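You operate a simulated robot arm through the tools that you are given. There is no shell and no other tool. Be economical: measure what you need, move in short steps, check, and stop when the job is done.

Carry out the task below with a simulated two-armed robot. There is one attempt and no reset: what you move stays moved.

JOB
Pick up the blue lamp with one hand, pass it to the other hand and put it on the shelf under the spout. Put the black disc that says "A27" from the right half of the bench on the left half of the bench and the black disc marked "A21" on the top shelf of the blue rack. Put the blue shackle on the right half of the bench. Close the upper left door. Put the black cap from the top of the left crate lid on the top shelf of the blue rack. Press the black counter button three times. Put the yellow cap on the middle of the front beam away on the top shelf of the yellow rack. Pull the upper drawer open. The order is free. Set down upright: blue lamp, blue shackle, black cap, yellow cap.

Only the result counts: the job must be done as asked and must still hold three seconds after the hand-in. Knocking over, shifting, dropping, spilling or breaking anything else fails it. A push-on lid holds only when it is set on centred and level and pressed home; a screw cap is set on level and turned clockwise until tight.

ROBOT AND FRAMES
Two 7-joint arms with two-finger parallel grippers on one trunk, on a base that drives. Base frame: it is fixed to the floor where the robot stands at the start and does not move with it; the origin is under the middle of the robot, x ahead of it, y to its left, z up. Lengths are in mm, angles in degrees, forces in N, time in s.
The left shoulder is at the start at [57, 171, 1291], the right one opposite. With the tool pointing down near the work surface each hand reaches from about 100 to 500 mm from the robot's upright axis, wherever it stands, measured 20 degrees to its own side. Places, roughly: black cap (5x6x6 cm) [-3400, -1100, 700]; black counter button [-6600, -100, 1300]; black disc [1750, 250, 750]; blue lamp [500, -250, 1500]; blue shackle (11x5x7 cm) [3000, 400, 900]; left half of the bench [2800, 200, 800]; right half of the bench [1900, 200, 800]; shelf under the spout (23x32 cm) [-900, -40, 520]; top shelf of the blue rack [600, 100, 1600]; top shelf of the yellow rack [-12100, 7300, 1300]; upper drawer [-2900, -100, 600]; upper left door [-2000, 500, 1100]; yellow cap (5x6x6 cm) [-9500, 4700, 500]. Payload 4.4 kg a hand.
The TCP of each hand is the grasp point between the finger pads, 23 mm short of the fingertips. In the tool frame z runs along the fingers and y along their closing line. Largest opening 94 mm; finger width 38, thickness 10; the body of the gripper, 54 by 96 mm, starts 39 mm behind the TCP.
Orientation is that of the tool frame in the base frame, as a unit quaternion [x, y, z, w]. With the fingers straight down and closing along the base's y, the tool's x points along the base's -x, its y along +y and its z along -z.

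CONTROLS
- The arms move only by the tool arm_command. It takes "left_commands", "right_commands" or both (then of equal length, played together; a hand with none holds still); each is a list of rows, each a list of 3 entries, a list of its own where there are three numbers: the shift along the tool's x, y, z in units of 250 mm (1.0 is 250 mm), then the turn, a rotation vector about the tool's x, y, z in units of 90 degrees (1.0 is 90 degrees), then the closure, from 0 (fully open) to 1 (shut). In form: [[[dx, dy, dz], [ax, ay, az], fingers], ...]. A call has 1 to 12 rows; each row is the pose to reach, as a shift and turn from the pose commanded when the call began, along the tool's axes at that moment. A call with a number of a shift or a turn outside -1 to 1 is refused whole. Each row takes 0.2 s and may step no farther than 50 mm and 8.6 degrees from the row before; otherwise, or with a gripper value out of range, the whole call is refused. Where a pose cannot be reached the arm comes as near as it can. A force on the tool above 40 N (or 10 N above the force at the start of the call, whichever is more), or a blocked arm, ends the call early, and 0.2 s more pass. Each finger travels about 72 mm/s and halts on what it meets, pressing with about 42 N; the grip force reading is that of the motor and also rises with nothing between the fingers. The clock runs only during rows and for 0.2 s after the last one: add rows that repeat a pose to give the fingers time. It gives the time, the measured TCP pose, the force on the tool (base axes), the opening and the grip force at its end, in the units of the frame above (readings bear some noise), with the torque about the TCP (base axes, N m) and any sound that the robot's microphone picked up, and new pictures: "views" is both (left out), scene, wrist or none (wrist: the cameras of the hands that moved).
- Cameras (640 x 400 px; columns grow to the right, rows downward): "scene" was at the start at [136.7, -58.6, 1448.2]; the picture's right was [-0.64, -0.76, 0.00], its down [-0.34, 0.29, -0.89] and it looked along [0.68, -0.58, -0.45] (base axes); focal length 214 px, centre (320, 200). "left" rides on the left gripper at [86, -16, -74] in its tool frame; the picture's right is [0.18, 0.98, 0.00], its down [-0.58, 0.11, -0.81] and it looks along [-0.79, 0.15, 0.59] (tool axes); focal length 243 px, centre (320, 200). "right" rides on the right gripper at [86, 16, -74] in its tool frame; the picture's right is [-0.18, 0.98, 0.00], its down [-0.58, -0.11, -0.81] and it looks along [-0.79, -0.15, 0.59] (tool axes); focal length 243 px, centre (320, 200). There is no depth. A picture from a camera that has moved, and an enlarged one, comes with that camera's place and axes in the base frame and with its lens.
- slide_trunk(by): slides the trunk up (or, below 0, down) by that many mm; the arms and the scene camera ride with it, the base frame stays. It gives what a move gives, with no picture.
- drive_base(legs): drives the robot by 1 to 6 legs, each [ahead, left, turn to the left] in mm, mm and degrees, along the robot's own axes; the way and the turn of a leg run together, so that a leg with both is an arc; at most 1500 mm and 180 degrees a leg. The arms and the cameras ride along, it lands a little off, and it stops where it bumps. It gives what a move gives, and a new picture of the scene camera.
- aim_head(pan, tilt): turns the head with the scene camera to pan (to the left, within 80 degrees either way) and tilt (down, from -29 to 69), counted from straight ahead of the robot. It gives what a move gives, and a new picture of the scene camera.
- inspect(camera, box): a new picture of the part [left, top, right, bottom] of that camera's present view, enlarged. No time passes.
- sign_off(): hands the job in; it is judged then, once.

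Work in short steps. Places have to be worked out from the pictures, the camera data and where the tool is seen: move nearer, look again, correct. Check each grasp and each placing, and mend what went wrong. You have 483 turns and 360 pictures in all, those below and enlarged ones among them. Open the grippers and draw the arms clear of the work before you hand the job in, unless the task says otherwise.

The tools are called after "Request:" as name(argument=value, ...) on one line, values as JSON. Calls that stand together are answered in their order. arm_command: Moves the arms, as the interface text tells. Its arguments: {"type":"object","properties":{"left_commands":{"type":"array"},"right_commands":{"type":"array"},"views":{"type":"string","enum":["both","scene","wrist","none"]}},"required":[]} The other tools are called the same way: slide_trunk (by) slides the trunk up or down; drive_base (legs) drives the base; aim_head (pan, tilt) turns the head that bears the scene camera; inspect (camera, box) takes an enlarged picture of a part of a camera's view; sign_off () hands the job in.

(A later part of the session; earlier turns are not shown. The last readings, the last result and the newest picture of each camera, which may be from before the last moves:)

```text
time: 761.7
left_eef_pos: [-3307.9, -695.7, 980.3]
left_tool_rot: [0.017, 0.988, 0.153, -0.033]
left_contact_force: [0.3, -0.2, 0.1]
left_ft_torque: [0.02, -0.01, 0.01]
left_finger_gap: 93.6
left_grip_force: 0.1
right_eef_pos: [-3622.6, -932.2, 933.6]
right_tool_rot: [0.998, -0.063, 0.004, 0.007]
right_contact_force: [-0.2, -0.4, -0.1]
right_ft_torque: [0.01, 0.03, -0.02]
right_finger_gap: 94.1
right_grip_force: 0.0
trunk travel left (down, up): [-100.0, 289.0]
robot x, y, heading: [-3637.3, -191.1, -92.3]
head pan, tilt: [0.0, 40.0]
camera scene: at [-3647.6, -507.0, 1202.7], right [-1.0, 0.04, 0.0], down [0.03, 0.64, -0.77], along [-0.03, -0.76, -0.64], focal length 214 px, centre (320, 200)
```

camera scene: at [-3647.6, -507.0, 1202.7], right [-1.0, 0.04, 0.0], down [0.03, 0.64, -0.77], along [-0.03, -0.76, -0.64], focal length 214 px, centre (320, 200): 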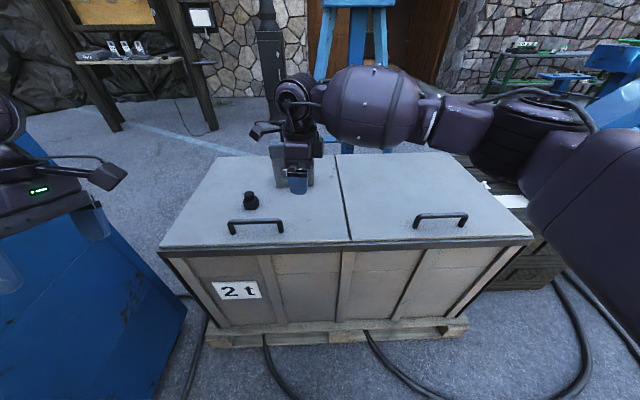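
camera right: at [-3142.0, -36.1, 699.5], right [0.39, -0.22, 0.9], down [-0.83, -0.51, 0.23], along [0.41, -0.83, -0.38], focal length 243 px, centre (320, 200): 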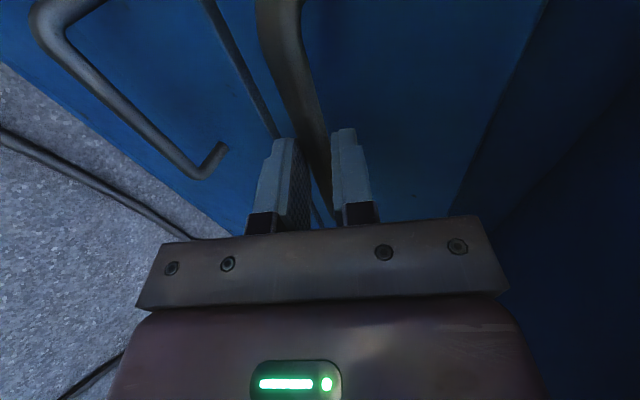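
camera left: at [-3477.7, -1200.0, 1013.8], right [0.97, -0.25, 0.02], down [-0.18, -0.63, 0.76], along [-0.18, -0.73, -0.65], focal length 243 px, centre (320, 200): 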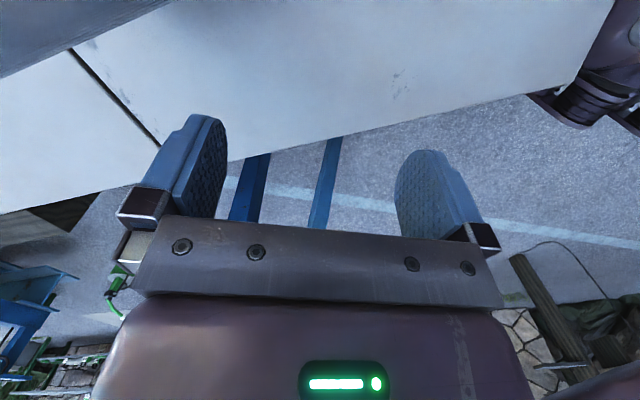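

The cap is at about (−3430, −1065). I raise/retract the right hand (TG1 box is near it) and straighten the left hand.

Request:
arm_command(right_commands=[[[0, -0.1, -0.12], [0, 0, 0], 0], [[-0.05, -0.2, -0.24], [0, 0, 0], 0], [[-0.1, -0.32, -0.36], [0, 0, 0], 0], [[-0.15, -0.45, -0.46], [0, 0, 0], 0], [[-0.2, -0.6, -0.56], [0, 0, 0], 0], [[-0.25, -0.75, -0.64], [0, 0, 0], 0], [[-0.3, -0.9, -0.7], [0, 0, 0], 0]], left_commands=[[[0.03, 0, 0], [0.05, 0, 0], 0], [[0.06, 0, 0], [0.1, 0, 0], 0], [[0.1, 0, 0], [0.15, 0, 0], 0], [[0.14, 0, 0], [0.19, 0, 0], 0], [[0.18, 0, 0], [0.19, 0, 0], 0], [[0.2, 0, 0], [0.19, 0, 0], 0], [[0.2, 0, 0], [0.19, 0, 0], 0]], views="none")

Request:
drive_base(legs=[[0, -40, 0], [250, 0, 2]])

Request:
aim_head(pan=10, tilt=50)

```text
time: 763.3
left_eef_pos: [-3354.8, -693.4, 984.5]
left_tool_rot: [0.011, 0.999, 0.002, -0.035]
left_contact_force: [0.3, 0.5, -0.4]
left_ft_torque: [-0.01, 0.03, 0.0]
left_finger_gap: 93.9
left_grip_force: 0.2
right_eef_pos: [-3668.2, -699.6, 1108.8]
right_tool_rot: [0.998, -0.062, 0.003, 0.008]
right_contact_force: [0.8, 0.6, -0.2]
right_ft_torque: [-0.01, 0.01, 0.03]
right_finger_gap: 93.9
right_grip_force: 0.1
trunk travel left (down, up): [-100.0, 289.0]
robot x, y, heading: [-3631.5, -192.6, -92.3]
head pan, tilt: [0.0, 40.0]
```

```text
time: 765.7
left_eef_pos: [-3384.6, -926.6, 982.9]
left_tool_rot: [-0.003, 0.999, 0.002, -0.037]
left_contact_force: [0.1, 0.5, 0.4]
left_ft_torque: [0.0, -0.02, -0.02]
left_finger_gap: 94.1
left_grip_force: 0.0
right_eef_pos: [-3697.6, -942.8, 1107.2]
right_tool_rot: [0.999, -0.047, 0.002, 0.008]
right_contact_force: [0.3, -0.2, -0.6]
right_ft_torque: [-0.03, -0.01, 0.02]
right_finger_gap: 93.9
right_grip_force: 0.0
trunk travel left (down, up): [-100.0, 289.0]
robot x, y, heading: [-3678.6, -431.1, -90.4]
head pan, tilt: [0.0, 40.0]
camera scene: at [-3680.0, -748.8, 1202.9], right [-1.0, 0.01, 0.0], down [0.0, 0.64, -0.77], along [-0.01, -0.77, -0.64], focal length 214 px, centre (320, 200)
```

scene: 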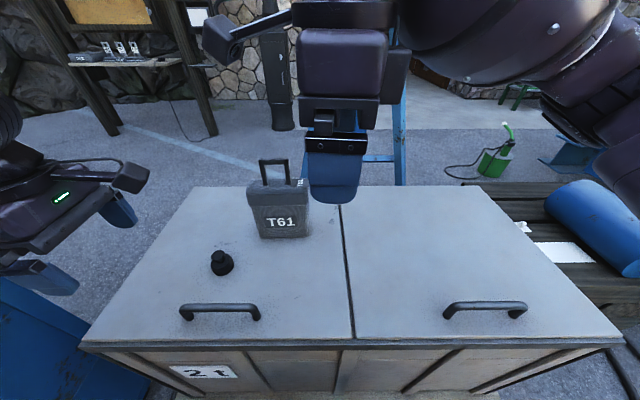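

```text
time: 766.4
left_eef_pos: [-3386.1, -927.2, 982.7]
left_tool_rot: [-0.004, 0.999, 0.003, -0.037]
left_contact_force: [0.3, 0.3, 0.1]
left_ft_torque: [0.01, -0.02, 0.01]
left_finger_gap: 93.8
left_grip_force: 0.1
right_eef_pos: [-3697.4, -942.1, 1108.0]
right_tool_rot: [0.999, -0.046, 0.003, 0.007]
right_contact_force: [-0.2, 1.1, 0.9]
right_ft_torque: [-0.02, 0.01, 0.01]
right_finger_gap: 94.0
right_grip_force: 0.1
trunk travel left (down, up): [-100.0, 289.0]
robot x, y, heading: [-3678.5, -436.9, -90.3]
head pan, tilt: [10.0, 50.0]
camera scene: at [-3666.7, -739.3, 1188.8], right [-0.99, -0.17, 0.0], down [-0.13, 0.76, -0.64], along [0.11, -0.63, -0.77], focal length 214 px, centre (320, 200)
```

scene: 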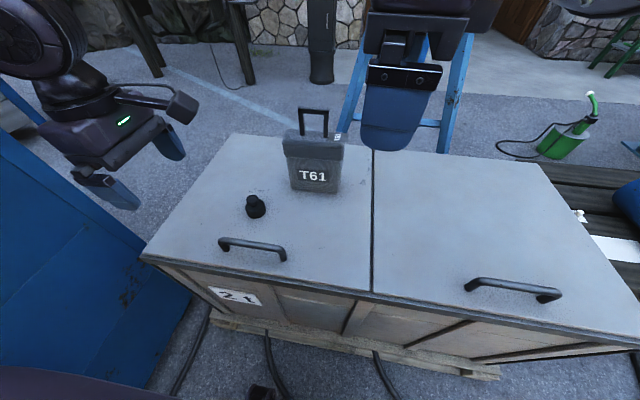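

Cap at (−3430,−1060). Move the left hand above it to z≈800.

Request:
arm_command(left_commands=[[[0.06, -0.16, 0], [0, -0.02, 0], 0], [[0.12, -0.32, 0.04], [0, -0.047, 0], 0], [[0.176, -0.48, 0.14], [0, -0.047, 0], 0], [[0.176, -0.53, 0.3], [0, -0.047, 0], 0], [[0.176, -0.53, 0.48], [0, -0.047, 0], 0], [[0.176, -0.53, 0.66], [0, -0.047, 0], 0], [[0.176, -0.53, 0.72], [0, -0.047, 0], 0]], views="both")

```text
time: 768.0
left_eef_pos: [-3443.7, -1059.3, 803.9]
left_tool_rot: [-0.004, 1.0, 0.002, 0.0]
left_contact_force: [-0.1, 0.1, 0.7]
left_ft_torque: [-0.03, 0.01, -0.02]
left_finger_gap: 94.0
left_grip_force: 0.0
right_eef_pos: [-3697.5, -942.1, 1109.3]
right_tool_rot: [0.999, -0.046, 0.003, 0.007]
right_contact_force: [-0.4, 0.3, 0.4]
right_ft_torque: [-0.03, -0.03, 0.04]
right_finger_gap: 94.0
right_grip_force: 0.1
trunk travel left (down, up): [-100.0, 289.0]
robot x, y, heading: [-3679.7, -432.8, -90.3]
head pan, tilt: [10.0, 50.0]
camera scene: at [-3666.6, -738.9, 1189.0], right [-0.99, -0.17, 0.0], down [-0.13, 0.76, -0.64], along [0.11, -0.63, -0.77], focal length 214 px, centre (320, 200)
camera left: at [-3530.4, -1075.8, 877.7], right [-0.19, 0.98, 0.0], down [0.58, 0.11, 0.81], along [0.79, 0.16, -0.59], focal length 243 px, centre (320, 200)
```

scene: 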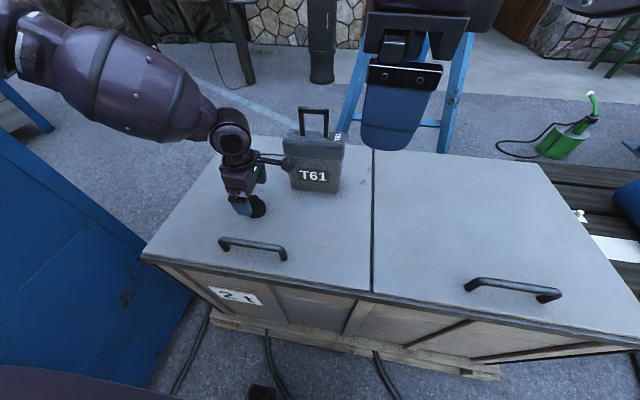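
left: 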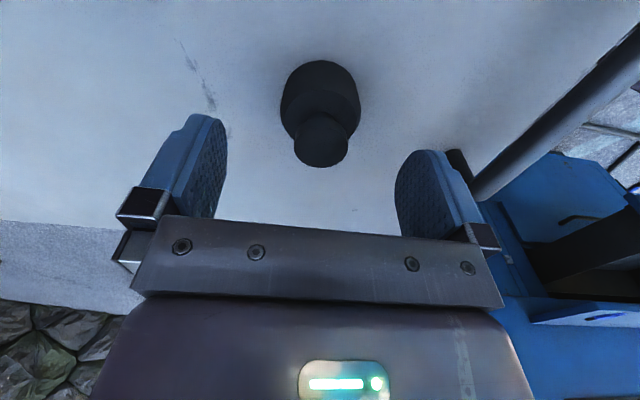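

Cap centred at (−3435,−1056). Fine-align and descend to z≈733 with fingers at 75 mm.

Request:
arm_command(left_commands=[[[-0.032, 0.012, 0.02], [0, 0, 0], 0.2], [[-0.032, 0.012, 0.12], [0, 0, 0], 0.2], [[-0.032, 0.012, 0.22], [0, 0, 0], 0.2], [[-0.032, 0.012, 0.28], [0, 0, 0], 0.2], [[-0.032, 0.012, 0.28], [0, 0, 0], 0.2]], views="wrist")

```text
time: 769.0
left_eef_pos: [-3432.6, -1057.5, 749.1]
left_tool_rot: [-0.005, 1.0, -0.005, 0.0]
left_contact_force: [7.0, 7.1, 36.4]
left_ft_torque: [1.83, -0.21, -0.43]
left_finger_gap: 78.8
left_grip_force: 4.1
right_eef_pos: [-3696.5, -939.6, 1111.1]
right_tool_rot: [0.999, -0.046, 0.003, 0.009]
right_contact_force: [0.4, -1.1, 0.1]
right_ft_torque: [0.07, 0.0, -0.01]
right_finger_gap: 93.8
right_grip_force: 0.0
trunk travel left (down, up): [-100.0, 289.0]
robot x, y, heading: [-3677.9, -430.6, -90.5]
head pan, tilt: [10.0, 50.0]
stopped in row 4 (left hand): the force on the tool passed its limit at 51 N (the readings are from after the stop); the commanded pose is now the measured one
camera left: at [-3519.7, -1074.1, 823.2], right [-0.19, 0.98, -0.01], down [0.58, 0.12, 0.81], along [0.79, 0.15, -0.59], focal length 243 px, centre (320, 200)
```

left: 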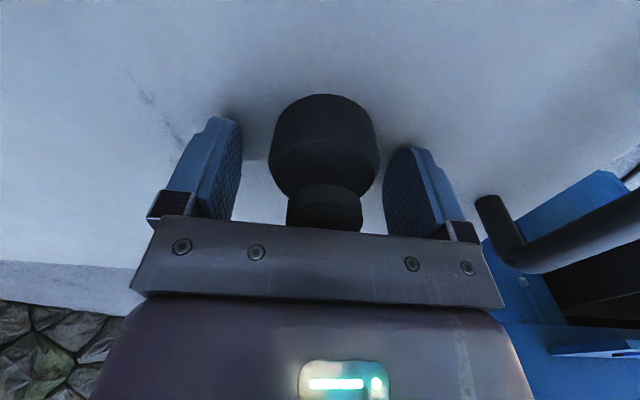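

Fingertips reached the lid (z≈726). Rise 4 mm and close.

Request:
arm_command(left_commands=[[[0, 0, -0.016], [0, 0, 0], 0.2], [[0, 0, -0.018], [0, 0, 0], 0.4], [[0, 0, -0.018], [0, 0, 0], 0.7], [[0, 0, -0.018], [0, 0, 0], 1], [[0, 0, -0.018], [0, 0, 0], 1]], views="wrist")

```text
time: 770.2
left_eef_pos: [-3433.3, -1056.2, 749.7]
left_tool_rot: [-0.005, 1.0, -0.001, 0.0]
left_contact_force: [-1.2, 12.9, 19.4]
left_ft_torque: [0.92, -0.22, 0.15]
left_finger_gap: 52.7
left_grip_force: 41.9
right_eef_pos: [-3698.2, -940.9, 1108.8]
right_tool_rot: [0.999, -0.047, 0.003, 0.008]
right_contact_force: [0.3, -0.5, -0.6]
right_ft_torque: [0.01, 0.0, -0.03]
right_finger_gap: 94.0
right_grip_force: 0.0
trunk travel left (down, up): [-100.0, 289.0]
robot x, y, heading: [-3679.9, -434.2, -90.3]
head pan, tilt: [10.0, 50.0]
camera left: at [-3520.1, -1072.6, 822.9], right [-0.19, 0.98, 0.0], down [0.58, 0.12, 0.81], along [0.79, 0.15, -0.59], focal length 243 px, centre (320, 200)
```

left: 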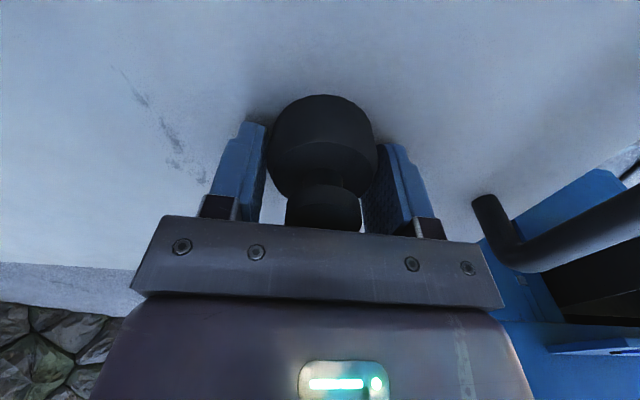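

Gripped (53 mm). Lift.

Request:
arm_command(left_commands=[[[0, 0, -0.06], [0, 0, 0], 1], [[0, 0, -0.2], [0, 0, 0], 1], [[0, 0, -0.4], [0, 0, 0], 1], [[0, 0.05, -0.6], [0, 0, 0], 1], [[0, 0.15, -0.78], [0, 0, 0], 1], [[0, 0.25, -0.95], [0, 0, 0], 1]], views="both")

```text
refused: row 4 steps farther than a row can; nothing moved
```

Request:
arm_command(left_commands=[[[0, 0, -0.06], [0, 0, 0], 1], [[0, 0, -0.2], [0, 0, 0], 1], [[0, 0, -0.38], [0, 0, 0], 1], [[0, 0.05, -0.55], [0, 0, 0], 1], [[0, 0.14, -0.7], [0, 0, 0], 1], [[0, 0.24, -0.85], [0, 0, 0], 1]], views="both")

```text
time: 771.6
left_eef_pos: [-3434.6, -997.3, 961.9]
left_tool_rot: [-0.004, 1.0, -0.003, 0.0]
left_contact_force: [0.2, -0.6, -0.4]
left_ft_torque: [-0.01, -0.01, -0.02]
left_finger_gap: 52.8
left_grip_force: 42.1
right_eef_pos: [-3696.7, -941.7, 1108.8]
right_tool_rot: [0.999, -0.047, 0.003, 0.007]
right_contact_force: [0.1, 0.7, 0.9]
right_ft_torque: [0.01, 0.01, 0.01]
right_finger_gap: 94.2
right_grip_force: 0.1
trunk travel left (down, up): [-100.0, 289.0]
robot x, y, heading: [-3677.8, -437.1, -90.3]
head pan, tilt: [10.0, 50.0]
camera scene: at [-3666.3, -738.3, 1189.3], right [-0.99, -0.17, 0.0], down [-0.13, 0.75, -0.64], along [0.11, -0.63, -0.77], focal length 214 px, centre (320, 200)
camera left: at [-3520.6, -1013.7, 1034.9], right [-0.19, 0.98, 0.0], down [0.58, 0.12, 0.81], along [0.79, 0.15, -0.59], focal length 243 px, centre (320, 200)
```

scene: 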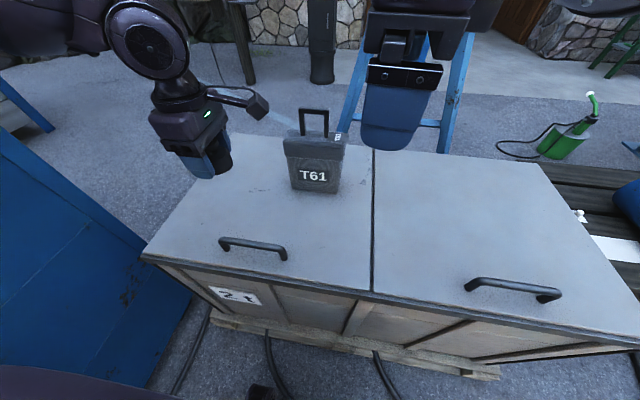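
left: 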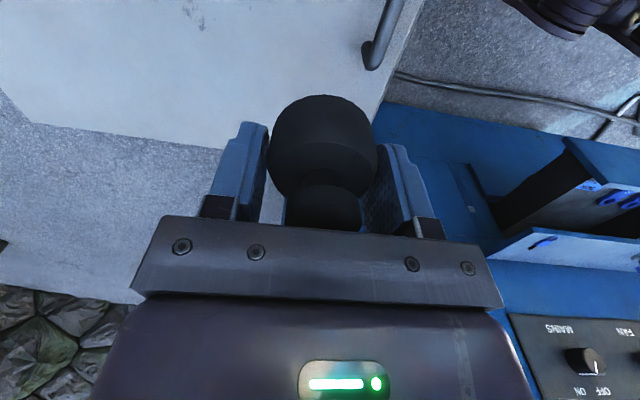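

Cap in hand. Back off, raise the trunk, turn to −x and look toward the counter.

Request:
drive_base(legs=[[-380, 0, 0]])

Request:
slide_trunk(by=200)

Request:
drive_base(legs=[[0, -400, 0], [0, 0, -90]])

Request:
aim_head(pan=0, tilt=15)

```text
time: 774.0
left_eef_pos: [-3432.9, -623.0, 960.2]
left_tool_rot: [-0.001, 1.0, -0.001, 0.0]
left_contact_force: [0.5, -0.5, -0.3]
left_ft_torque: [-0.01, 0.0, 0.0]
left_finger_gap: 52.6
left_grip_force: 42.0
right_eef_pos: [-3697.4, -565.0, 1108.9]
right_tool_rot: [0.999, -0.05, 0.004, 0.008]
right_contact_force: [0.2, -0.2, -0.3]
right_ft_torque: [-0.02, -0.01, -0.01]
right_finger_gap: 94.0
right_grip_force: 0.0
trunk travel left (down, up): [-100.0, 289.0]
robot x, y, heading: [-3674.7, -57.4, -90.7]
head pan, tilt: [10.0, 50.0]
camera scene: at [-3664.7, -362.1, 1188.8], right [-0.99, -0.16, 0.0], down [-0.12, 0.76, -0.64], along [0.1, -0.63, -0.77], focal length 214 px, centre (320, 200)
```

scene: 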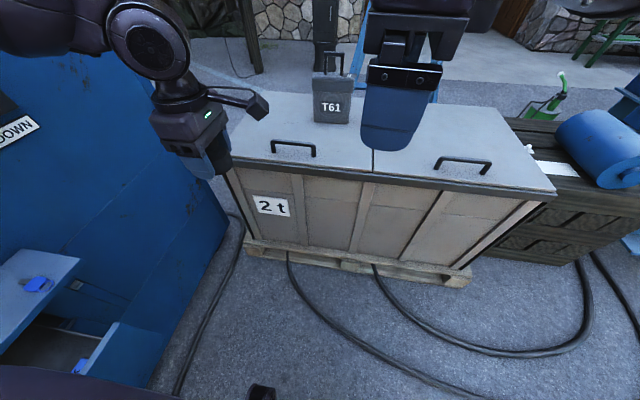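

```text
time: 776.2
left_eef_pos: [-3433.4, -606.9, 1216.5]
left_tool_rot: [-0.002, 0.998, -0.058, -0.001]
left_contact_force: [-0.2, -0.1, -0.3]
left_ft_torque: [0.0, 0.03, -0.01]
left_finger_gap: 52.9
left_grip_force: 41.3
right_eef_pos: [-3696.5, -565.3, 1307.0]
right_tool_rot: [0.999, -0.049, 0.003, 0.005]
right_contact_force: [-0.3, -0.7, -1.3]
right_ft_torque: [0.02, 0.01, -0.04]
right_finger_gap: 93.8
right_grip_force: 0.1
trunk travel left (down, up): [-300.0, 89.0]
robot x, y, heading: [-3677.2, -58.9, -90.6]
head pan, tilt: [10.0, 50.0]
```

```text
time: 783.8
left_eef_pos: [-4591.1, -338.5, 1217.2]
left_tool_rot: [0.676, 0.735, -0.042, -0.039]
left_contact_force: [0.6, 0.3, -0.7]
left_ft_torque: [0.02, -0.01, -0.03]
left_finger_gap: 52.8
left_grip_force: 41.8
right_eef_pos: [-4572.7, -73.7, 1308.8]
right_tool_rot: [-0.7, 0.714, 0.003, -0.008]
right_contact_force: [0.7, 0.3, -0.7]
right_ft_torque: [0.0, -0.01, 0.01]
right_finger_gap: 93.9
right_grip_force: 0.1
trunk travel left (down, up): [-300.0, 89.0]
robot x, y, heading: [-4065.0, -55.2, -176.2]
head pan, tilt: [10.0, 50.0]
camera scene: at [-4204.4, -76.1, 1413.4], right [-0.24, 0.97, 0.0], down [0.74, 0.18, -0.64], along [-0.62, -0.15, -0.77], focal length 214 px, centre (320, 200)
```

scene: 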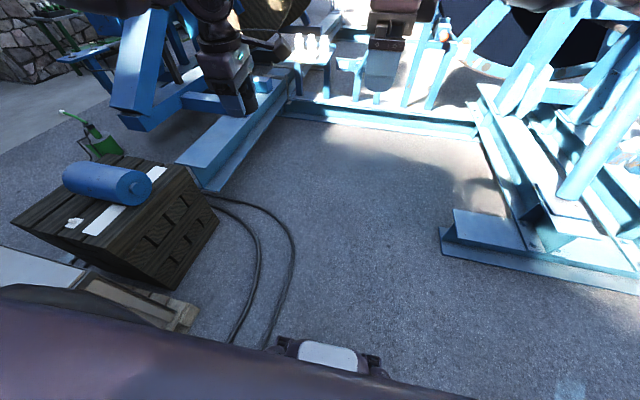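

```text
time: 784.8
left_eef_pos: [-4591.5, -338.7, 1216.0]
left_tool_rot: [0.676, 0.735, -0.043, -0.04]
left_contact_force: [-0.3, -0.1, 0.2]
left_ft_torque: [0.01, 0.02, 0.02]
left_finger_gap: 52.4
left_grip_force: 42.2
right_eef_pos: [-4573.7, -73.7, 1308.9]
right_tool_rot: [-0.7, 0.714, 0.003, -0.008]
right_contact_force: [0.2, 0.1, -0.3]
right_ft_torque: [-0.05, -0.02, -0.01]
right_finger_gap: 93.6
right_grip_force: 0.0
trunk travel left (down, up): [-300.0, 89.0]
robot x, y, heading: [-4066.2, -51.8, -176.2]
head pan, tilt: [0.0, 15.0]
camera scene: at [-4222.8, -64.2, 1467.0], right [-0.07, 1.0, 0.0], down [0.26, 0.02, -0.97], along [-0.96, -0.07, -0.26], focal length 214 px, centre (320, 200)
```

scene: 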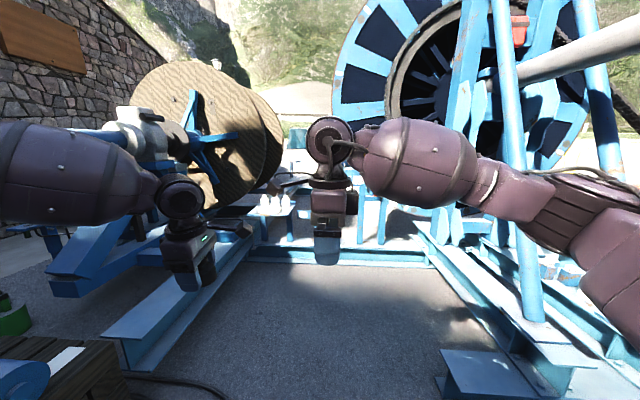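

The counter should be straight ahead inside the U-shaped frame. Drive 1200 ahead, then look.

Request:
drive_base(legs=[[1250, 0, -3]])

Request:
aim_head(pan=0, tilt=5)

```text
time: 791.0
left_eef_pos: [-5820.6, -357.6, 1215.8]
left_tool_rot: [0.696, 0.716, -0.042, -0.041]
left_contact_force: [1.2, 0.2, -0.8]
left_ft_torque: [0.01, 0.03, 0.0]
left_finger_gap: 52.1
left_grip_force: 42.1
right_eef_pos: [-5788.6, -93.0, 1307.4]
right_tool_rot: [-0.681, 0.733, 0.002, -0.008]
right_contact_force: [-0.6, -0.6, 0.9]
right_ft_torque: [-0.01, 0.0, 0.01]
right_finger_gap: 94.1
right_grip_force: 0.0
trunk travel left (down, up): [-300.0, 89.0]
robot x, y, heading: [-5278.2, -101.0, -179.4]
head pan, tilt: [0.0, 15.0]
camera scene: at [-5437.4, -103.8, 1467.1], right [-0.01, 1.0, 0.0], down [0.26, 0.0, -0.97], along [-0.97, -0.01, -0.26], focal length 214 px, centre (320, 200)
```

scene: 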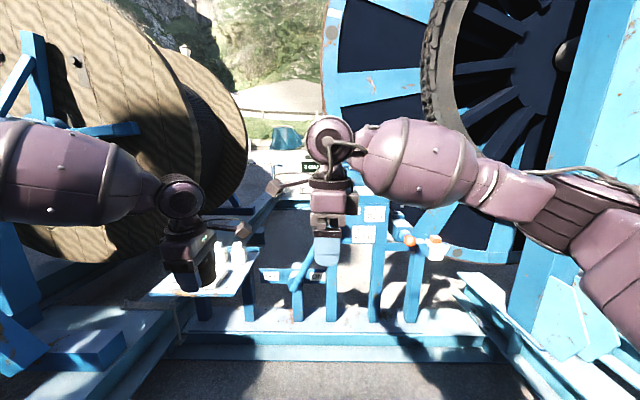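

```text
time: 791.7
left_eef_pos: [-5821.3, -357.2, 1217.7]
left_tool_rot: [0.696, 0.716, -0.041, -0.041]
left_contact_force: [-0.4, -1.0, -1.0]
left_ft_torque: [0.03, 0.02, 0.02]
left_finger_gap: 52.0
left_grip_force: 41.8
right_eef_pos: [-5787.1, -93.0, 1309.5]
right_tool_rot: [-0.68, 0.733, 0.003, -0.007]
right_contact_force: [1.1, 0.0, -0.3]
right_ft_torque: [0.02, 0.01, 0.01]
right_finger_gap: 94.0
right_grip_force: 0.1
trunk travel left (down, up): [-300.0, 89.0]
robot x, y, heading: [-5278.9, -100.6, -179.4]
head pan, tilt: [0.0, 5.0]
camera scene: at [-5435.5, -103.8, 1483.3], right [-0.01, 1.0, 0.0], down [0.09, 0.0, -1.0], along [-1.0, -0.01, -0.09], focal length 214 px, centre (320, 200)
```

scene: 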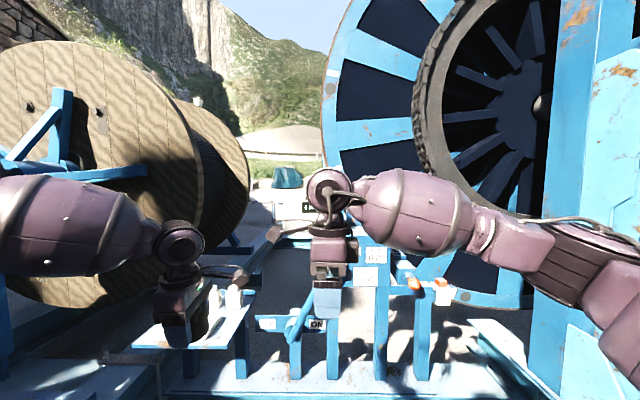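

The right hand hides the counter; move it right/down a bit.

Request:
arm_command(right_commands=[[[-0.12, 0, 0.12], [0, 0, 0], 0], [[-0.24, 0, 0.24], [0, 0, 0], 0], [[-0.36, 0, 0.36], [0, 0, 0], 0], [[-0.48, 0, 0.48], [0, 0, 0], 0], [[-0.6, 0, 0.6], [0, 0, 0], 0]], views="scene")

Request:
inspect(camera="scene", box=[230, 150, 470, 330])

```text
time: 792.9
left_eef_pos: [-5821.1, -356.5, 1216.9]
left_tool_rot: [0.696, 0.716, -0.042, -0.041]
left_contact_force: [0.5, 0.3, -0.6]
left_ft_torque: [-0.03, -0.01, 0.02]
left_finger_gap: 52.4
left_grip_force: 42.5
right_eef_pos: [-5778.7, 53.3, 1156.5]
right_tool_rot: [-0.681, 0.732, 0.003, -0.007]
right_contact_force: [0.1, 1.1, -0.2]
right_ft_torque: [0.02, -0.03, 0.03]
right_finger_gap: 93.9
right_grip_force: 0.0
trunk travel left (down, up): [-300.0, 89.0]
robot x, y, heading: [-5275.9, -100.0, -179.3]
head pan, tilt: [0.0, 5.0]
camera scene: at [-5435.6, -102.6, 1483.3], right [-0.01, 1.0, 0.0], down [0.09, 0.0, -1.0], along [-1.0, -0.01, -0.09], focal length 214 px, centre (320, 200)
```

scene: 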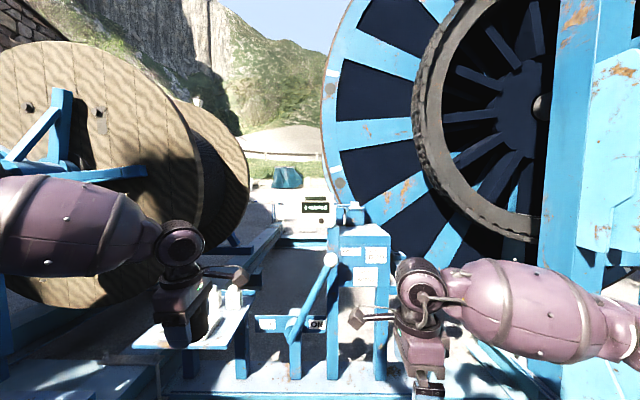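

```text
2.22 times, centred on (350, 240) of scene
camera zoom: at [-5435.6, -102.6, 1483.3], right [-0.01, 1.0, 0.0], down [0.09, 0.0, -1.0], along [-1.0, -0.01, -0.09], focal length 477 px, centre (253, 111)
```

zoom: 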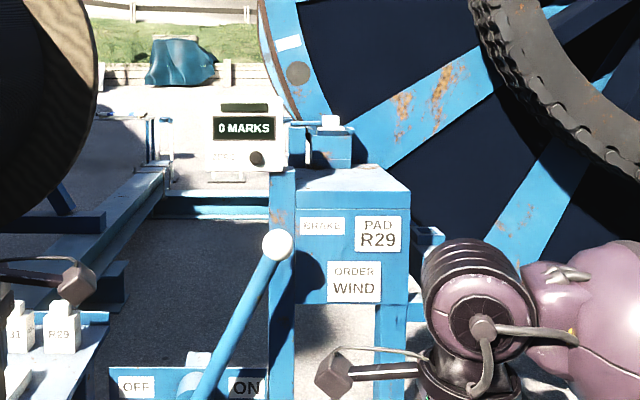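

Counter reads "0 MARKS", black button at about (−6600, −107, 1262). I pull the left hand (with cap) back, and prepare the right hand: extend forward and pitch to horizontal with fingers closed.

Request:
arm_command(left_commands=[[[0, 0.14, -0.04], [0, 0, 0], 1], [[0, 0.28, -0.08], [0, 0, 0], 1], [[0, 0.42, -0.12], [0, 0, 0], 1], [[0, 0.56, -0.16], [0, 0, 0], 1], [[0, 0.68, -0.2], [0, 0, 0], 1]], right_commands=[[[0, 0.1, -0.1], [0, 0, 0], 0.4], [[0, 0.2, -0.2], [0, 0, 0], 0.8], [[0, 0.32, -0.3], [0, 0, 0], 1], [[0, 0.44, -0.4], [0, 0, 0], 1], [[0, 0.56, -0.48], [0, 0, 0], 1]], views="none")

Request:
arm_command(right_commands=[[[0, 0, 0], [-0.09, 0, 0], 1], [[0, 0, 0], [-0.18, 0, 0], 1], [[0, 0, 0], [-0.27, 0, 0], 1], [[0, 0, 0], [-0.36, 0, 0], 1], [[0, 0, 0], [-0.45, 0, 0], 1], [[0, 0, 0], [-0.54, 0, 0], 1], [[0, 0, 0], [-0.63, 0, 0], 1], [[0, 0, 0], [-0.72, 0, 0], 1], [[0, 0, 0], [-0.81, 0, 0], 1], [[0, 0, 0], [-0.9, 0, 0], 1], [[0, 0, 0], [-0.98, 0, 0], 1]], views="both")

```text
time: 794.1
left_eef_pos: [-5645.0, -350.4, 1245.3]
left_tool_rot: [0.696, 0.716, -0.04, -0.041]
left_contact_force: [-0.6, 0.2, -1.0]
left_ft_torque: [0.03, -0.02, -0.02]
left_finger_gap: 52.0
left_grip_force: 41.8
right_eef_pos: [-5915.0, 65.4, 1279.9]
right_tool_rot: [-0.68, 0.733, 0.003, -0.006]
right_contact_force: [-0.7, -0.2, 0.5]
right_ft_torque: [-0.01, 0.03, 0.0]
right_finger_gap: 0.0
right_grip_force: 42.5
trunk travel left (down, up): [-300.0, 89.0]
robot x, y, heading: [-5280.6, -99.9, -179.3]
head pan, tilt: [0.0, 5.0]
```

```text
time: 796.5
left_eef_pos: [-5647.5, -349.4, 1244.5]
left_tool_rot: [0.696, 0.716, -0.041, -0.041]
left_contact_force: [-0.3, 0.0, -0.9]
left_ft_torque: [-0.04, 0.01, -0.02]
left_finger_gap: 52.2
left_grip_force: 42.5
right_eef_pos: [-5916.4, 66.7, 1278.3]
right_tool_rot: [-0.533, 0.577, 0.452, -0.423]
right_contact_force: [-0.6, -0.5, -0.2]
right_ft_torque: [-0.04, -0.01, 0.0]
right_finger_gap: 0.1
right_grip_force: 42.5
right hand out of reach, approached as far as the arm can: row 10, 11
trunk travel left (down, up): [-300.0, 89.0]
robot x, y, heading: [-5276.1, -101.4, -179.2]
head pan, tilt: [0.0, 5.0]
camera scene: at [-5436.0, -103.5, 1483.2], right [-0.01, 1.0, 0.0], down [0.09, 0.0, -1.0], along [-1.0, -0.01, -0.09], focal length 214 px, centre (320, 200)
camera right: at [-5853.8, -24.1, 1314.1], right [-0.22, 0.21, 0.95], down [0.85, 0.52, 0.08], along [-0.48, 0.83, -0.29], focal length 243 px, centre (320, 200)
```

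scene: 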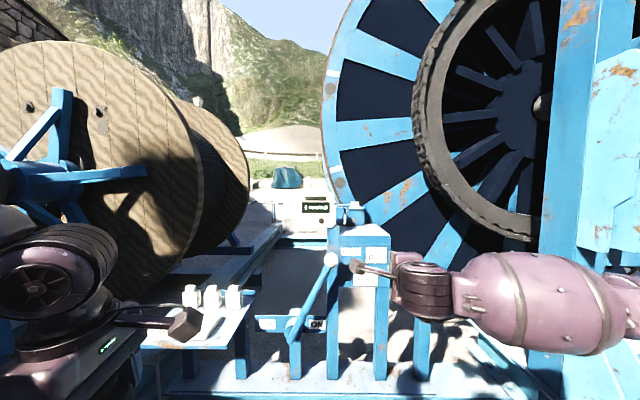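
right: 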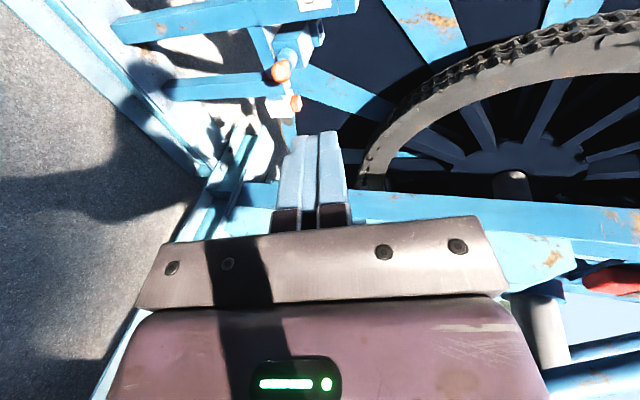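

Hand points forward fine. Shift left 175 and drive ahead 480.

Request:
drive_base(legs=[[0, 172, 0], [470, 0, -0.5]])

Request:
inspect(camera="scene", box=[260, 150, 460, 300])

Request:
inspect(camera="right", box=[0, 0, 640, 400])

```text
time: 801.0
left_eef_pos: [-6121.1, -514.7, 1243.4]
left_tool_rot: [0.701, 0.71, -0.041, -0.041]
left_contact_force: [0.5, -1.2, -0.5]
left_ft_torque: [0.02, 0.01, 0.0]
left_finger_gap: 52.1
left_grip_force: 41.8
right_eef_pos: [-6384.1, -93.1, 1279.1]
right_tool_rot: [-0.529, 0.581, 0.454, -0.419]
right_contact_force: [-0.5, -0.1, 0.0]
right_ft_torque: [0.02, 0.0, -0.02]
right_finger_gap: 0.0
right_grip_force: 42.2
trunk travel left (down, up): [-300.0, 89.0]
robot x, y, heading: [-5749.3, -274.7, 179.7]
head pan, tilt: [0.0, 5.0]
camera scene: at [-5906.3, -271.4, 1483.3], right [0.0, 1.0, 0.0], down [0.09, 0.0, -1.0], along [-1.0, 0.0, -0.09], focal length 214 px, centre (320, 200)
```

scene: 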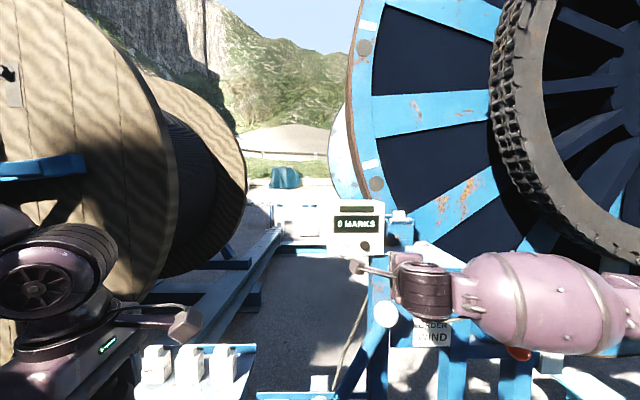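

```text
2.67 times, centred on (360, 225) of scene
camera zoom: at [-5906.3, -271.4, 1483.3], right [0.0, 1.0, 0.0], down [0.09, 0.0, -1.0], along [-1.0, 0.0, -0.09], focal length 572 px, centre (213, 133)
```

zoom: 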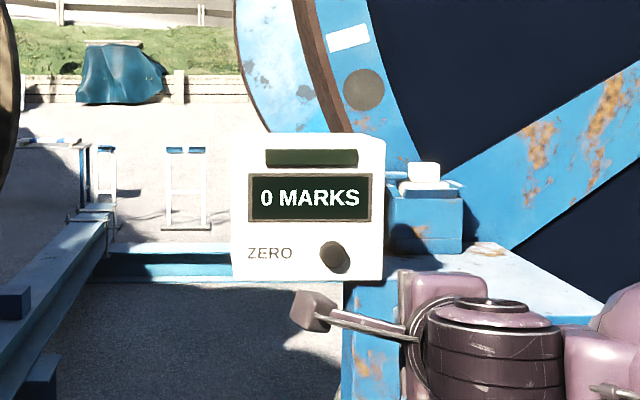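

```text
1.00 times, centred on (320, 200) of right (not enlarged: the box is as wide or as high as the picture)
camera zoom: at [-6322.8, -185.3, 1314.2], right [-0.21, 0.21, 0.95], down [0.86, 0.51, 0.08], along [-0.47, 0.84, -0.29], focal length 243 px, centre (320, 200)
```

zoom: 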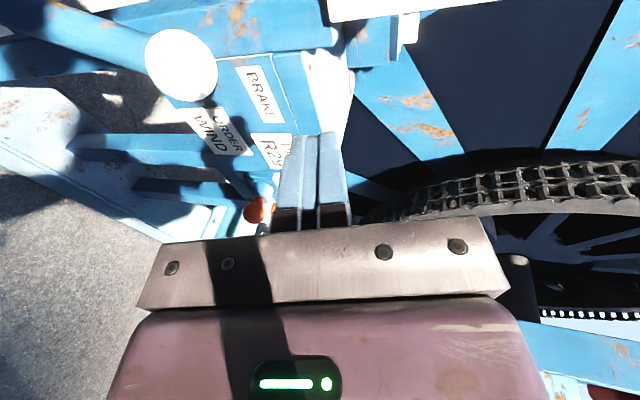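

Button at (−6633, −112, 1256). Fine-align the fist and drive 170 mm forward.

Request:
arm_command(right_commands=[[[0.04, -0.035, 0.005], [0, 0, 0], 1], [[0.084, -0.07, 0.01], [0, 0, 0], 1], [[0.084, -0.07, 0.01], [0, 0, 0], 1]], views="none")

Request:
drive_base(legs=[[170, 0, 0]])

Request:
inspect(camera="scene", box=[300, 180, 500, 330])

```text
time: 801.8
left_eef_pos: [-6120.0, -513.2, 1243.7]
left_tool_rot: [0.702, 0.71, -0.041, -0.041]
left_contact_force: [0.3, -0.1, -0.4]
left_ft_torque: [0.0, -0.01, 0.02]
left_finger_gap: 51.7
left_grip_force: 42.1
right_eef_pos: [-6382.3, -113.9, 1261.5]
right_tool_rot: [-0.528, 0.582, 0.455, -0.419]
right_contact_force: [0.4, 0.0, -0.9]
right_ft_torque: [-0.01, 0.01, -0.02]
right_finger_gap: 0.0
right_grip_force: 42.0
trunk travel left (down, up): [-300.0, 89.0]
robot x, y, heading: [-5750.5, -274.6, 179.7]
head pan, tilt: [0.0, 5.0]
```

```text
time: 803.3
left_eef_pos: [-6294.1, -511.0, 1245.4]
left_tool_rot: [0.703, 0.709, -0.041, -0.042]
left_contact_force: [-0.4, 0.4, 0.2]
left_ft_torque: [0.0, -0.03, 0.01]
left_finger_gap: 51.6
left_grip_force: 41.7
right_eef_pos: [-6555.4, -110.5, 1262.5]
right_tool_rot: [-0.527, 0.583, 0.455, -0.419]
right_contact_force: [-0.5, -0.5, -0.4]
right_ft_torque: [-0.01, 0.03, 0.0]
right_finger_gap: 0.0
right_grip_force: 41.6
trunk travel left (down, up): [-300.0, 89.0]
robot x, y, heading: [-5927.8, -273.1, 179.7]
head pan, tilt: [0.0, 5.0]
camera scene: at [-6079.3, -270.1, 1483.2], right [0.01, 1.0, 0.0], down [0.09, 0.0, -1.0], along [-1.0, 0.01, -0.09], focal length 214 px, centre (320, 200)
```

scene: 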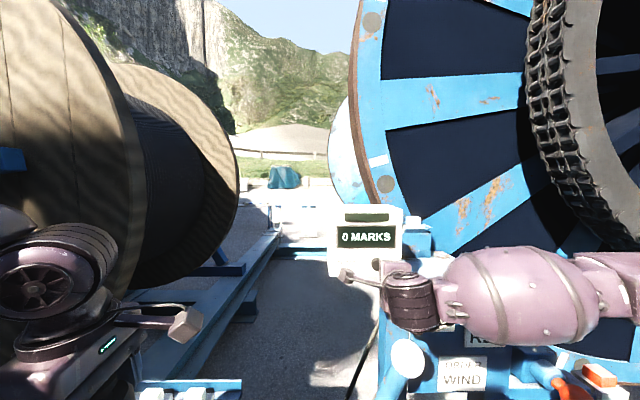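

```text
2.67 times, centred on (400, 255) of scene
camera zoom: at [-6079.3, -270.1, 1483.2], right [0.01, 1.0, 0.0], down [0.09, 0.0, -1.0], along [-1.0, 0.01, -0.09], focal length 572 px, centre (107, 53)
```

zoom: 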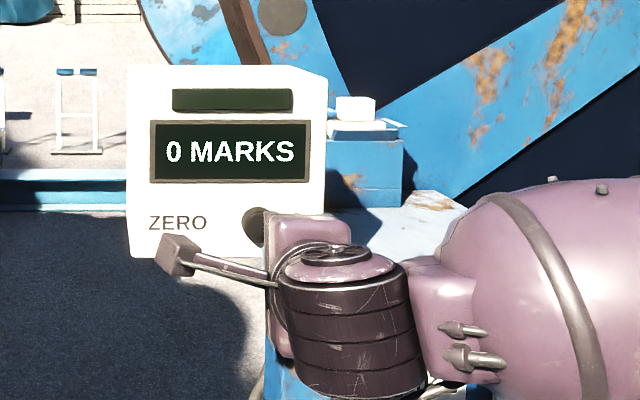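

Aligned. Press forward in small steps until force, then back.

Request:
arm_command(right_commands=[[[0.005, 0.014, 0.058], [0, 0, 0], 1], [[0.01, 0.028, 0.116], [0, 0, 0], 1], [[0.013, 0.037, 0.155], [0, 0, 0], 1], [[0.015, 0.043, 0.18], [0, 0, 0], 1], [[0.017, 0.048, 0.2], [0, 0, 0], 1], [[0.019, 0.053, 0.22], [0, 0, 0], 1], [[0.021, 0.058, 0.24], [0, 0, 0], 1], [[0.023, 0.063, 0.26], [0, 0, 0], 1]], views="scene")

Request:
inspect(camera="scene", box=[300, 180, 500, 330])

```text
time: 805.1
left_eef_pos: [-6292.2, -510.3, 1245.5]
left_tool_rot: [0.703, 0.709, -0.041, -0.042]
left_contact_force: [-0.1, 0.8, -1.4]
left_ft_torque: [0.02, 0.0, -0.06]
left_finger_gap: 51.7
left_grip_force: 41.9
right_eef_pos: [-6619.3, -108.8, 1261.5]
right_tool_rot: [-0.527, 0.583, 0.456, -0.419]
right_contact_force: [10.5, 4.9, 2.9]
right_ft_torque: [-0.04, 0.11, 0.02]
right_finger_gap: 0.3
right_grip_force: 42.1
trunk travel left (down, up): [-300.0, 89.0]
robot x, y, heading: [-5922.8, -268.0, 179.4]
head pan, tilt: [0.0, 5.0]
heard: click
camera scene: at [-6076.0, -269.1, 1483.6], right [0.01, 1.0, 0.0], down [0.09, 0.0, -1.0], along [-1.0, 0.01, -0.09], focal length 214 px, centre (320, 200)
```

scene: 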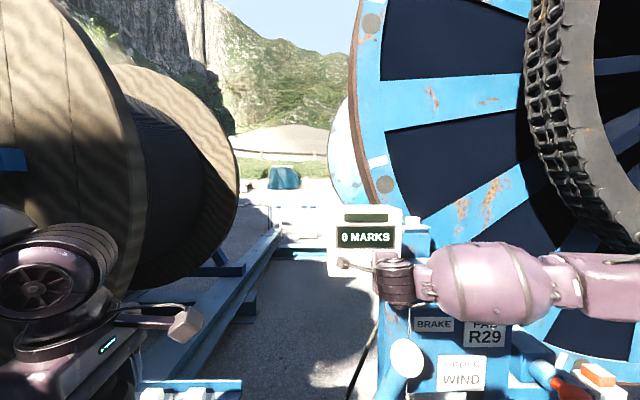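

```text
2.67 times, centred on (400, 255) of scene
camera zoom: at [-6076.0, -269.1, 1483.6], right [0.01, 1.0, 0.0], down [0.09, 0.0, -1.0], along [-1.0, 0.01, -0.09], focal length 572 px, centre (107, 53)
```

zoom: 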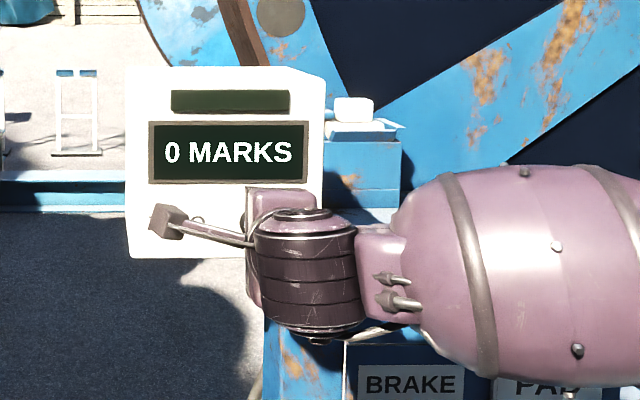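

Click heard. Release and check the display.

Request:
arm_command(right_commands=[[[0, -0.02, -0.1], [0, 0, 0], 1], [[0, -0.04, -0.2], [0, 0, 0], 1], [[0, -0.04, -0.2], [0, 0, 0], 1]], views="none")

Request:
inspect(camera="scene", box=[300, 180, 500, 330])

```text
time: 805.9
left_eef_pos: [-6294.2, -512.7, 1243.3]
left_tool_rot: [0.702, 0.709, -0.041, -0.043]
left_contact_force: [0.1, -0.1, -0.2]
left_ft_torque: [0.01, -0.01, -0.02]
left_finger_gap: 51.7
left_grip_force: 41.7
right_eef_pos: [-6570.3, -116.1, 1264.8]
right_tool_rot: [-0.528, 0.582, 0.456, -0.418]
right_contact_force: [-0.8, 0.1, 1.2]
right_ft_torque: [0.0, 0.01, -0.03]
right_finger_gap: 0.0
right_grip_force: 42.0
trunk travel left (down, up): [-300.0, 89.0]
robot x, y, heading: [-5923.0, -269.3, 179.7]
head pan, tilt: [0.0, 5.0]
```

```text
2.67 times, centred on (400, 255) of scene
camera zoom: at [-6078.8, -270.4, 1483.2], right [0.01, 1.0, 0.0], down [0.09, 0.0, -1.0], along [-1.0, 0.01, -0.09], focal length 572 px, centre (107, 53)
```

zoom: 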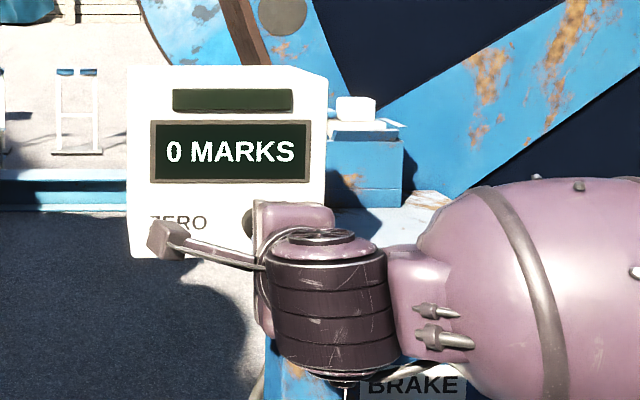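

Still "0 MARKS". I back off a little to view the whole counter for other buttons.

Request:
drive_base(legs=[[-180, 0, 0]])

Request:
inspect(camera="scene", box=[310, 190, 430, 270])

```text
time: 807.4
left_eef_pos: [-6116.6, -513.5, 1243.4]
left_tool_rot: [0.702, 0.709, -0.041, -0.042]
left_contact_force: [0.1, -0.5, -0.1]
left_ft_torque: [0.01, 0.01, 0.05]
left_finger_gap: 51.7
left_grip_force: 42.1
right_eef_pos: [-6392.7, -118.2, 1266.9]
right_tool_rot: [-0.528, 0.582, 0.456, -0.419]
right_contact_force: [-0.6, 0.8, 0.2]
right_ft_torque: [0.01, 0.0, 0.04]
right_finger_gap: 0.0
right_grip_force: 42.2
trunk travel left (down, up): [-300.0, 89.0]
robot x, y, heading: [-5745.4, -273.4, 179.5]
head pan, tilt: [0.0, 5.0]
camera scene: at [-5900.2, -271.2, 1483.4], right [0.01, 1.0, 0.0], down [0.09, 0.0, -1.0], along [-1.0, 0.01, -0.09], focal length 214 px, centre (320, 200)
```

scene: 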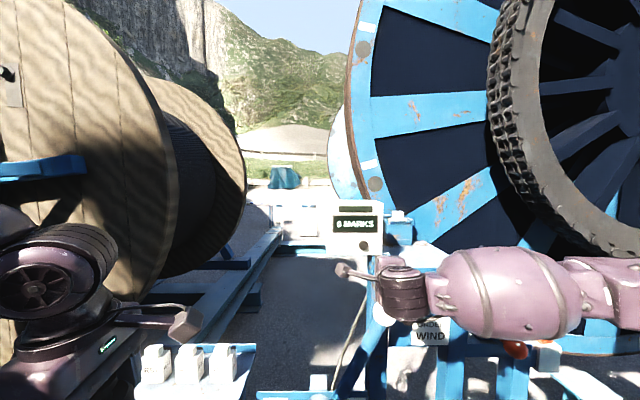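

```text
5.00 times, centred on (370, 230) of scene
camera zoom: at [-5900.2, -271.2, 1483.4], right [0.01, 1.0, 0.0], down [0.09, 0.0, -1.0], along [-1.0, 0.01, -0.09], focal length 1072 px, centre (70, 50)
```

zoom: 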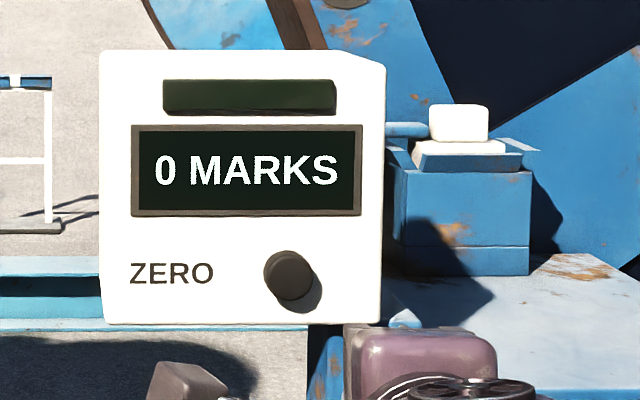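

The only black button is the round one (matching the given place), and it clicked once. I press it two more times, listening for the clicks.

Request:
drive_base(legs=[[178, 0, 0]])

Request:
inspect(camera="scene", box=[300, 180, 500, 330])

```text
time: 808.9
left_eef_pos: [-6297.6, -511.8, 1245.4]
left_tool_rot: [0.702, 0.709, -0.041, -0.042]
left_contact_force: [0.0, -0.4, -1.6]
left_ft_torque: [0.0, 0.02, 0.02]
left_finger_gap: 51.7
left_grip_force: 41.7
right_eef_pos: [-6575.7, -117.5, 1265.5]
right_tool_rot: [-0.527, 0.582, 0.456, -0.419]
right_contact_force: [-0.5, 0.3, 0.0]
right_ft_torque: [0.03, -0.03, 0.0]
right_finger_gap: 0.2
right_grip_force: 41.9
trunk travel left (down, up): [-300.0, 89.0]
robot x, y, heading: [-5925.3, -270.8, 179.5]
head pan, tilt: [0.0, 5.0]
camera scene: at [-6082.2, -270.0, 1483.3], right [0.01, 1.0, 0.0], down [0.09, 0.0, -1.0], along [-1.0, 0.01, -0.09], focal length 214 px, centre (320, 200)
```

scene: 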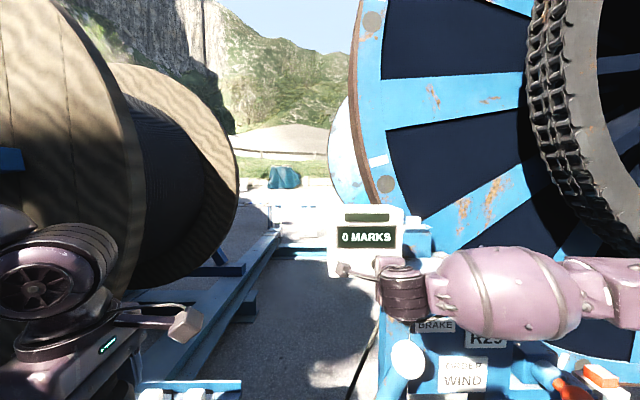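

```text
2.67 times, centred on (400, 255) of scene
camera zoom: at [-6082.2, -270.0, 1483.3], right [0.01, 1.0, 0.0], down [0.09, 0.0, -1.0], along [-1.0, 0.01, -0.09], focal length 572 px, centre (107, 53)
```

zoom: 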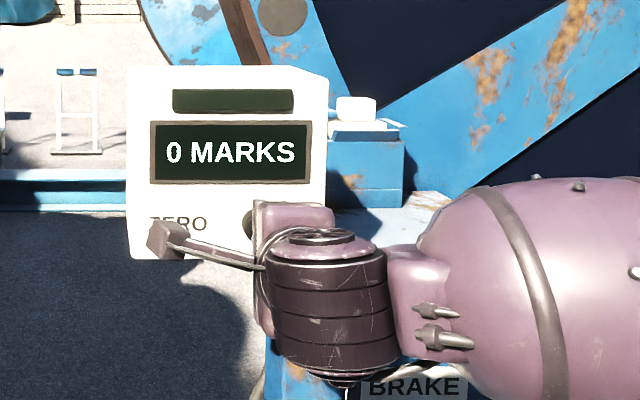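

Request:
arm_command(right_commands=[[[-0.007, 0.015, 0.1], [0, 0, 0], 1], [[-0.012, 0.025, 0.15], [0, 0, 0], 1], [[-0.014, 0.03, 0.175], [0, 0, 0], 1], [[-0.014, 0.03, 0.19], [0, 0, 0], 1], [[-0.014, 0.03, 0.205], [0, 0, 0], 1], [[-0.014, 0.03, 0.205], [0, 0, 0], 1], [[-0.012, 0.025, 0.15], [0, 0, 0], 1], [[-0.007, 0.015, 0.06], [0, 0, 0], 1], [[0, 0, 0], [0, 0, 0], 1]], views="none")

```text
time: 810.9
left_eef_pos: [-6297.5, -511.0, 1245.0]
left_tool_rot: [0.703, 0.709, -0.041, -0.042]
left_contact_force: [0.4, -0.2, -0.9]
left_ft_torque: [0.01, -0.01, 0.01]
left_finger_gap: 51.5
left_grip_force: 41.9
right_eef_pos: [-6574.2, -117.1, 1264.4]
right_tool_rot: [-0.527, 0.583, 0.455, -0.418]
right_contact_force: [0.0, -0.1, -0.2]
right_ft_torque: [-0.03, 0.01, -0.01]
right_finger_gap: 0.0
right_grip_force: 41.5
trunk travel left (down, up): [-300.0, 89.0]
robot x, y, heading: [-5926.0, -268.4, 179.6]
head pan, tilt: [0.0, 5.0]
heard: click
```

Second click. One more press.

Request:
arm_command(right_commands=[[[-0.007, 0.015, 0.1], [0, 0, 0], 1], [[-0.012, 0.025, 0.15], [0, 0, 0], 1], [[-0.014, 0.03, 0.175], [0, 0, 0], 1], [[-0.014, 0.03, 0.19], [0, 0, 0], 1], [[-0.014, 0.03, 0.205], [0, 0, 0], 1], [[-0.014, 0.03, 0.205], [0, 0, 0], 1], [[-0.012, 0.025, 0.15], [0, 0, 0], 1], [[-0.007, 0.015, 0.06], [0, 0, 0], 1], [[0, 0, 0], [0, 0, 0], 1]], views="none")

Request:
inspect(camera="scene", box=[300, 180, 500, 330])

```text
time: 812.9
left_eef_pos: [-6297.6, -512.2, 1245.1]
left_tool_rot: [0.703, 0.709, -0.041, -0.042]
left_contact_force: [-0.7, -0.5, 0.0]
left_ft_torque: [0.05, 0.02, 0.02]
left_finger_gap: 51.5
left_grip_force: 42.3
right_eef_pos: [-6573.5, -116.2, 1263.2]
right_tool_rot: [-0.527, 0.583, 0.456, -0.418]
right_contact_force: [0.0, -0.4, 0.0]
right_ft_torque: [-0.02, 0.01, 0.02]
right_finger_gap: 0.0
right_grip_force: 42.2
trunk travel left (down, up): [-300.0, 89.0]
robot x, y, heading: [-5926.6, -272.3, 179.4]
head pan, tilt: [0.0, 5.0]
heard: click
```

```text
2.67 times, centred on (400, 255) of scene
camera zoom: at [-6081.5, -270.0, 1483.3], right [0.01, 1.0, 0.0], down [0.09, 0.0, -1.0], along [-1.0, 0.01, -0.09], focal length 572 px, centre (107, 53)
```

zoom: 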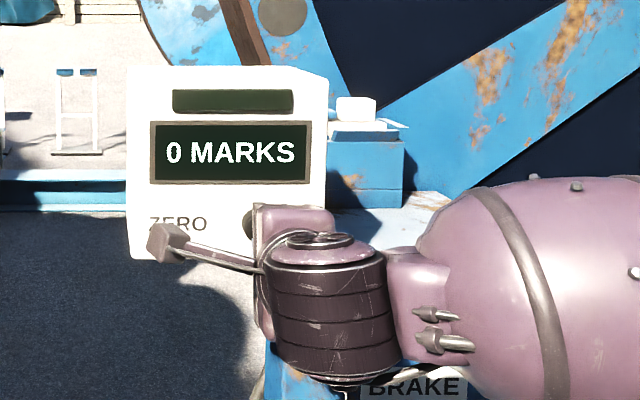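

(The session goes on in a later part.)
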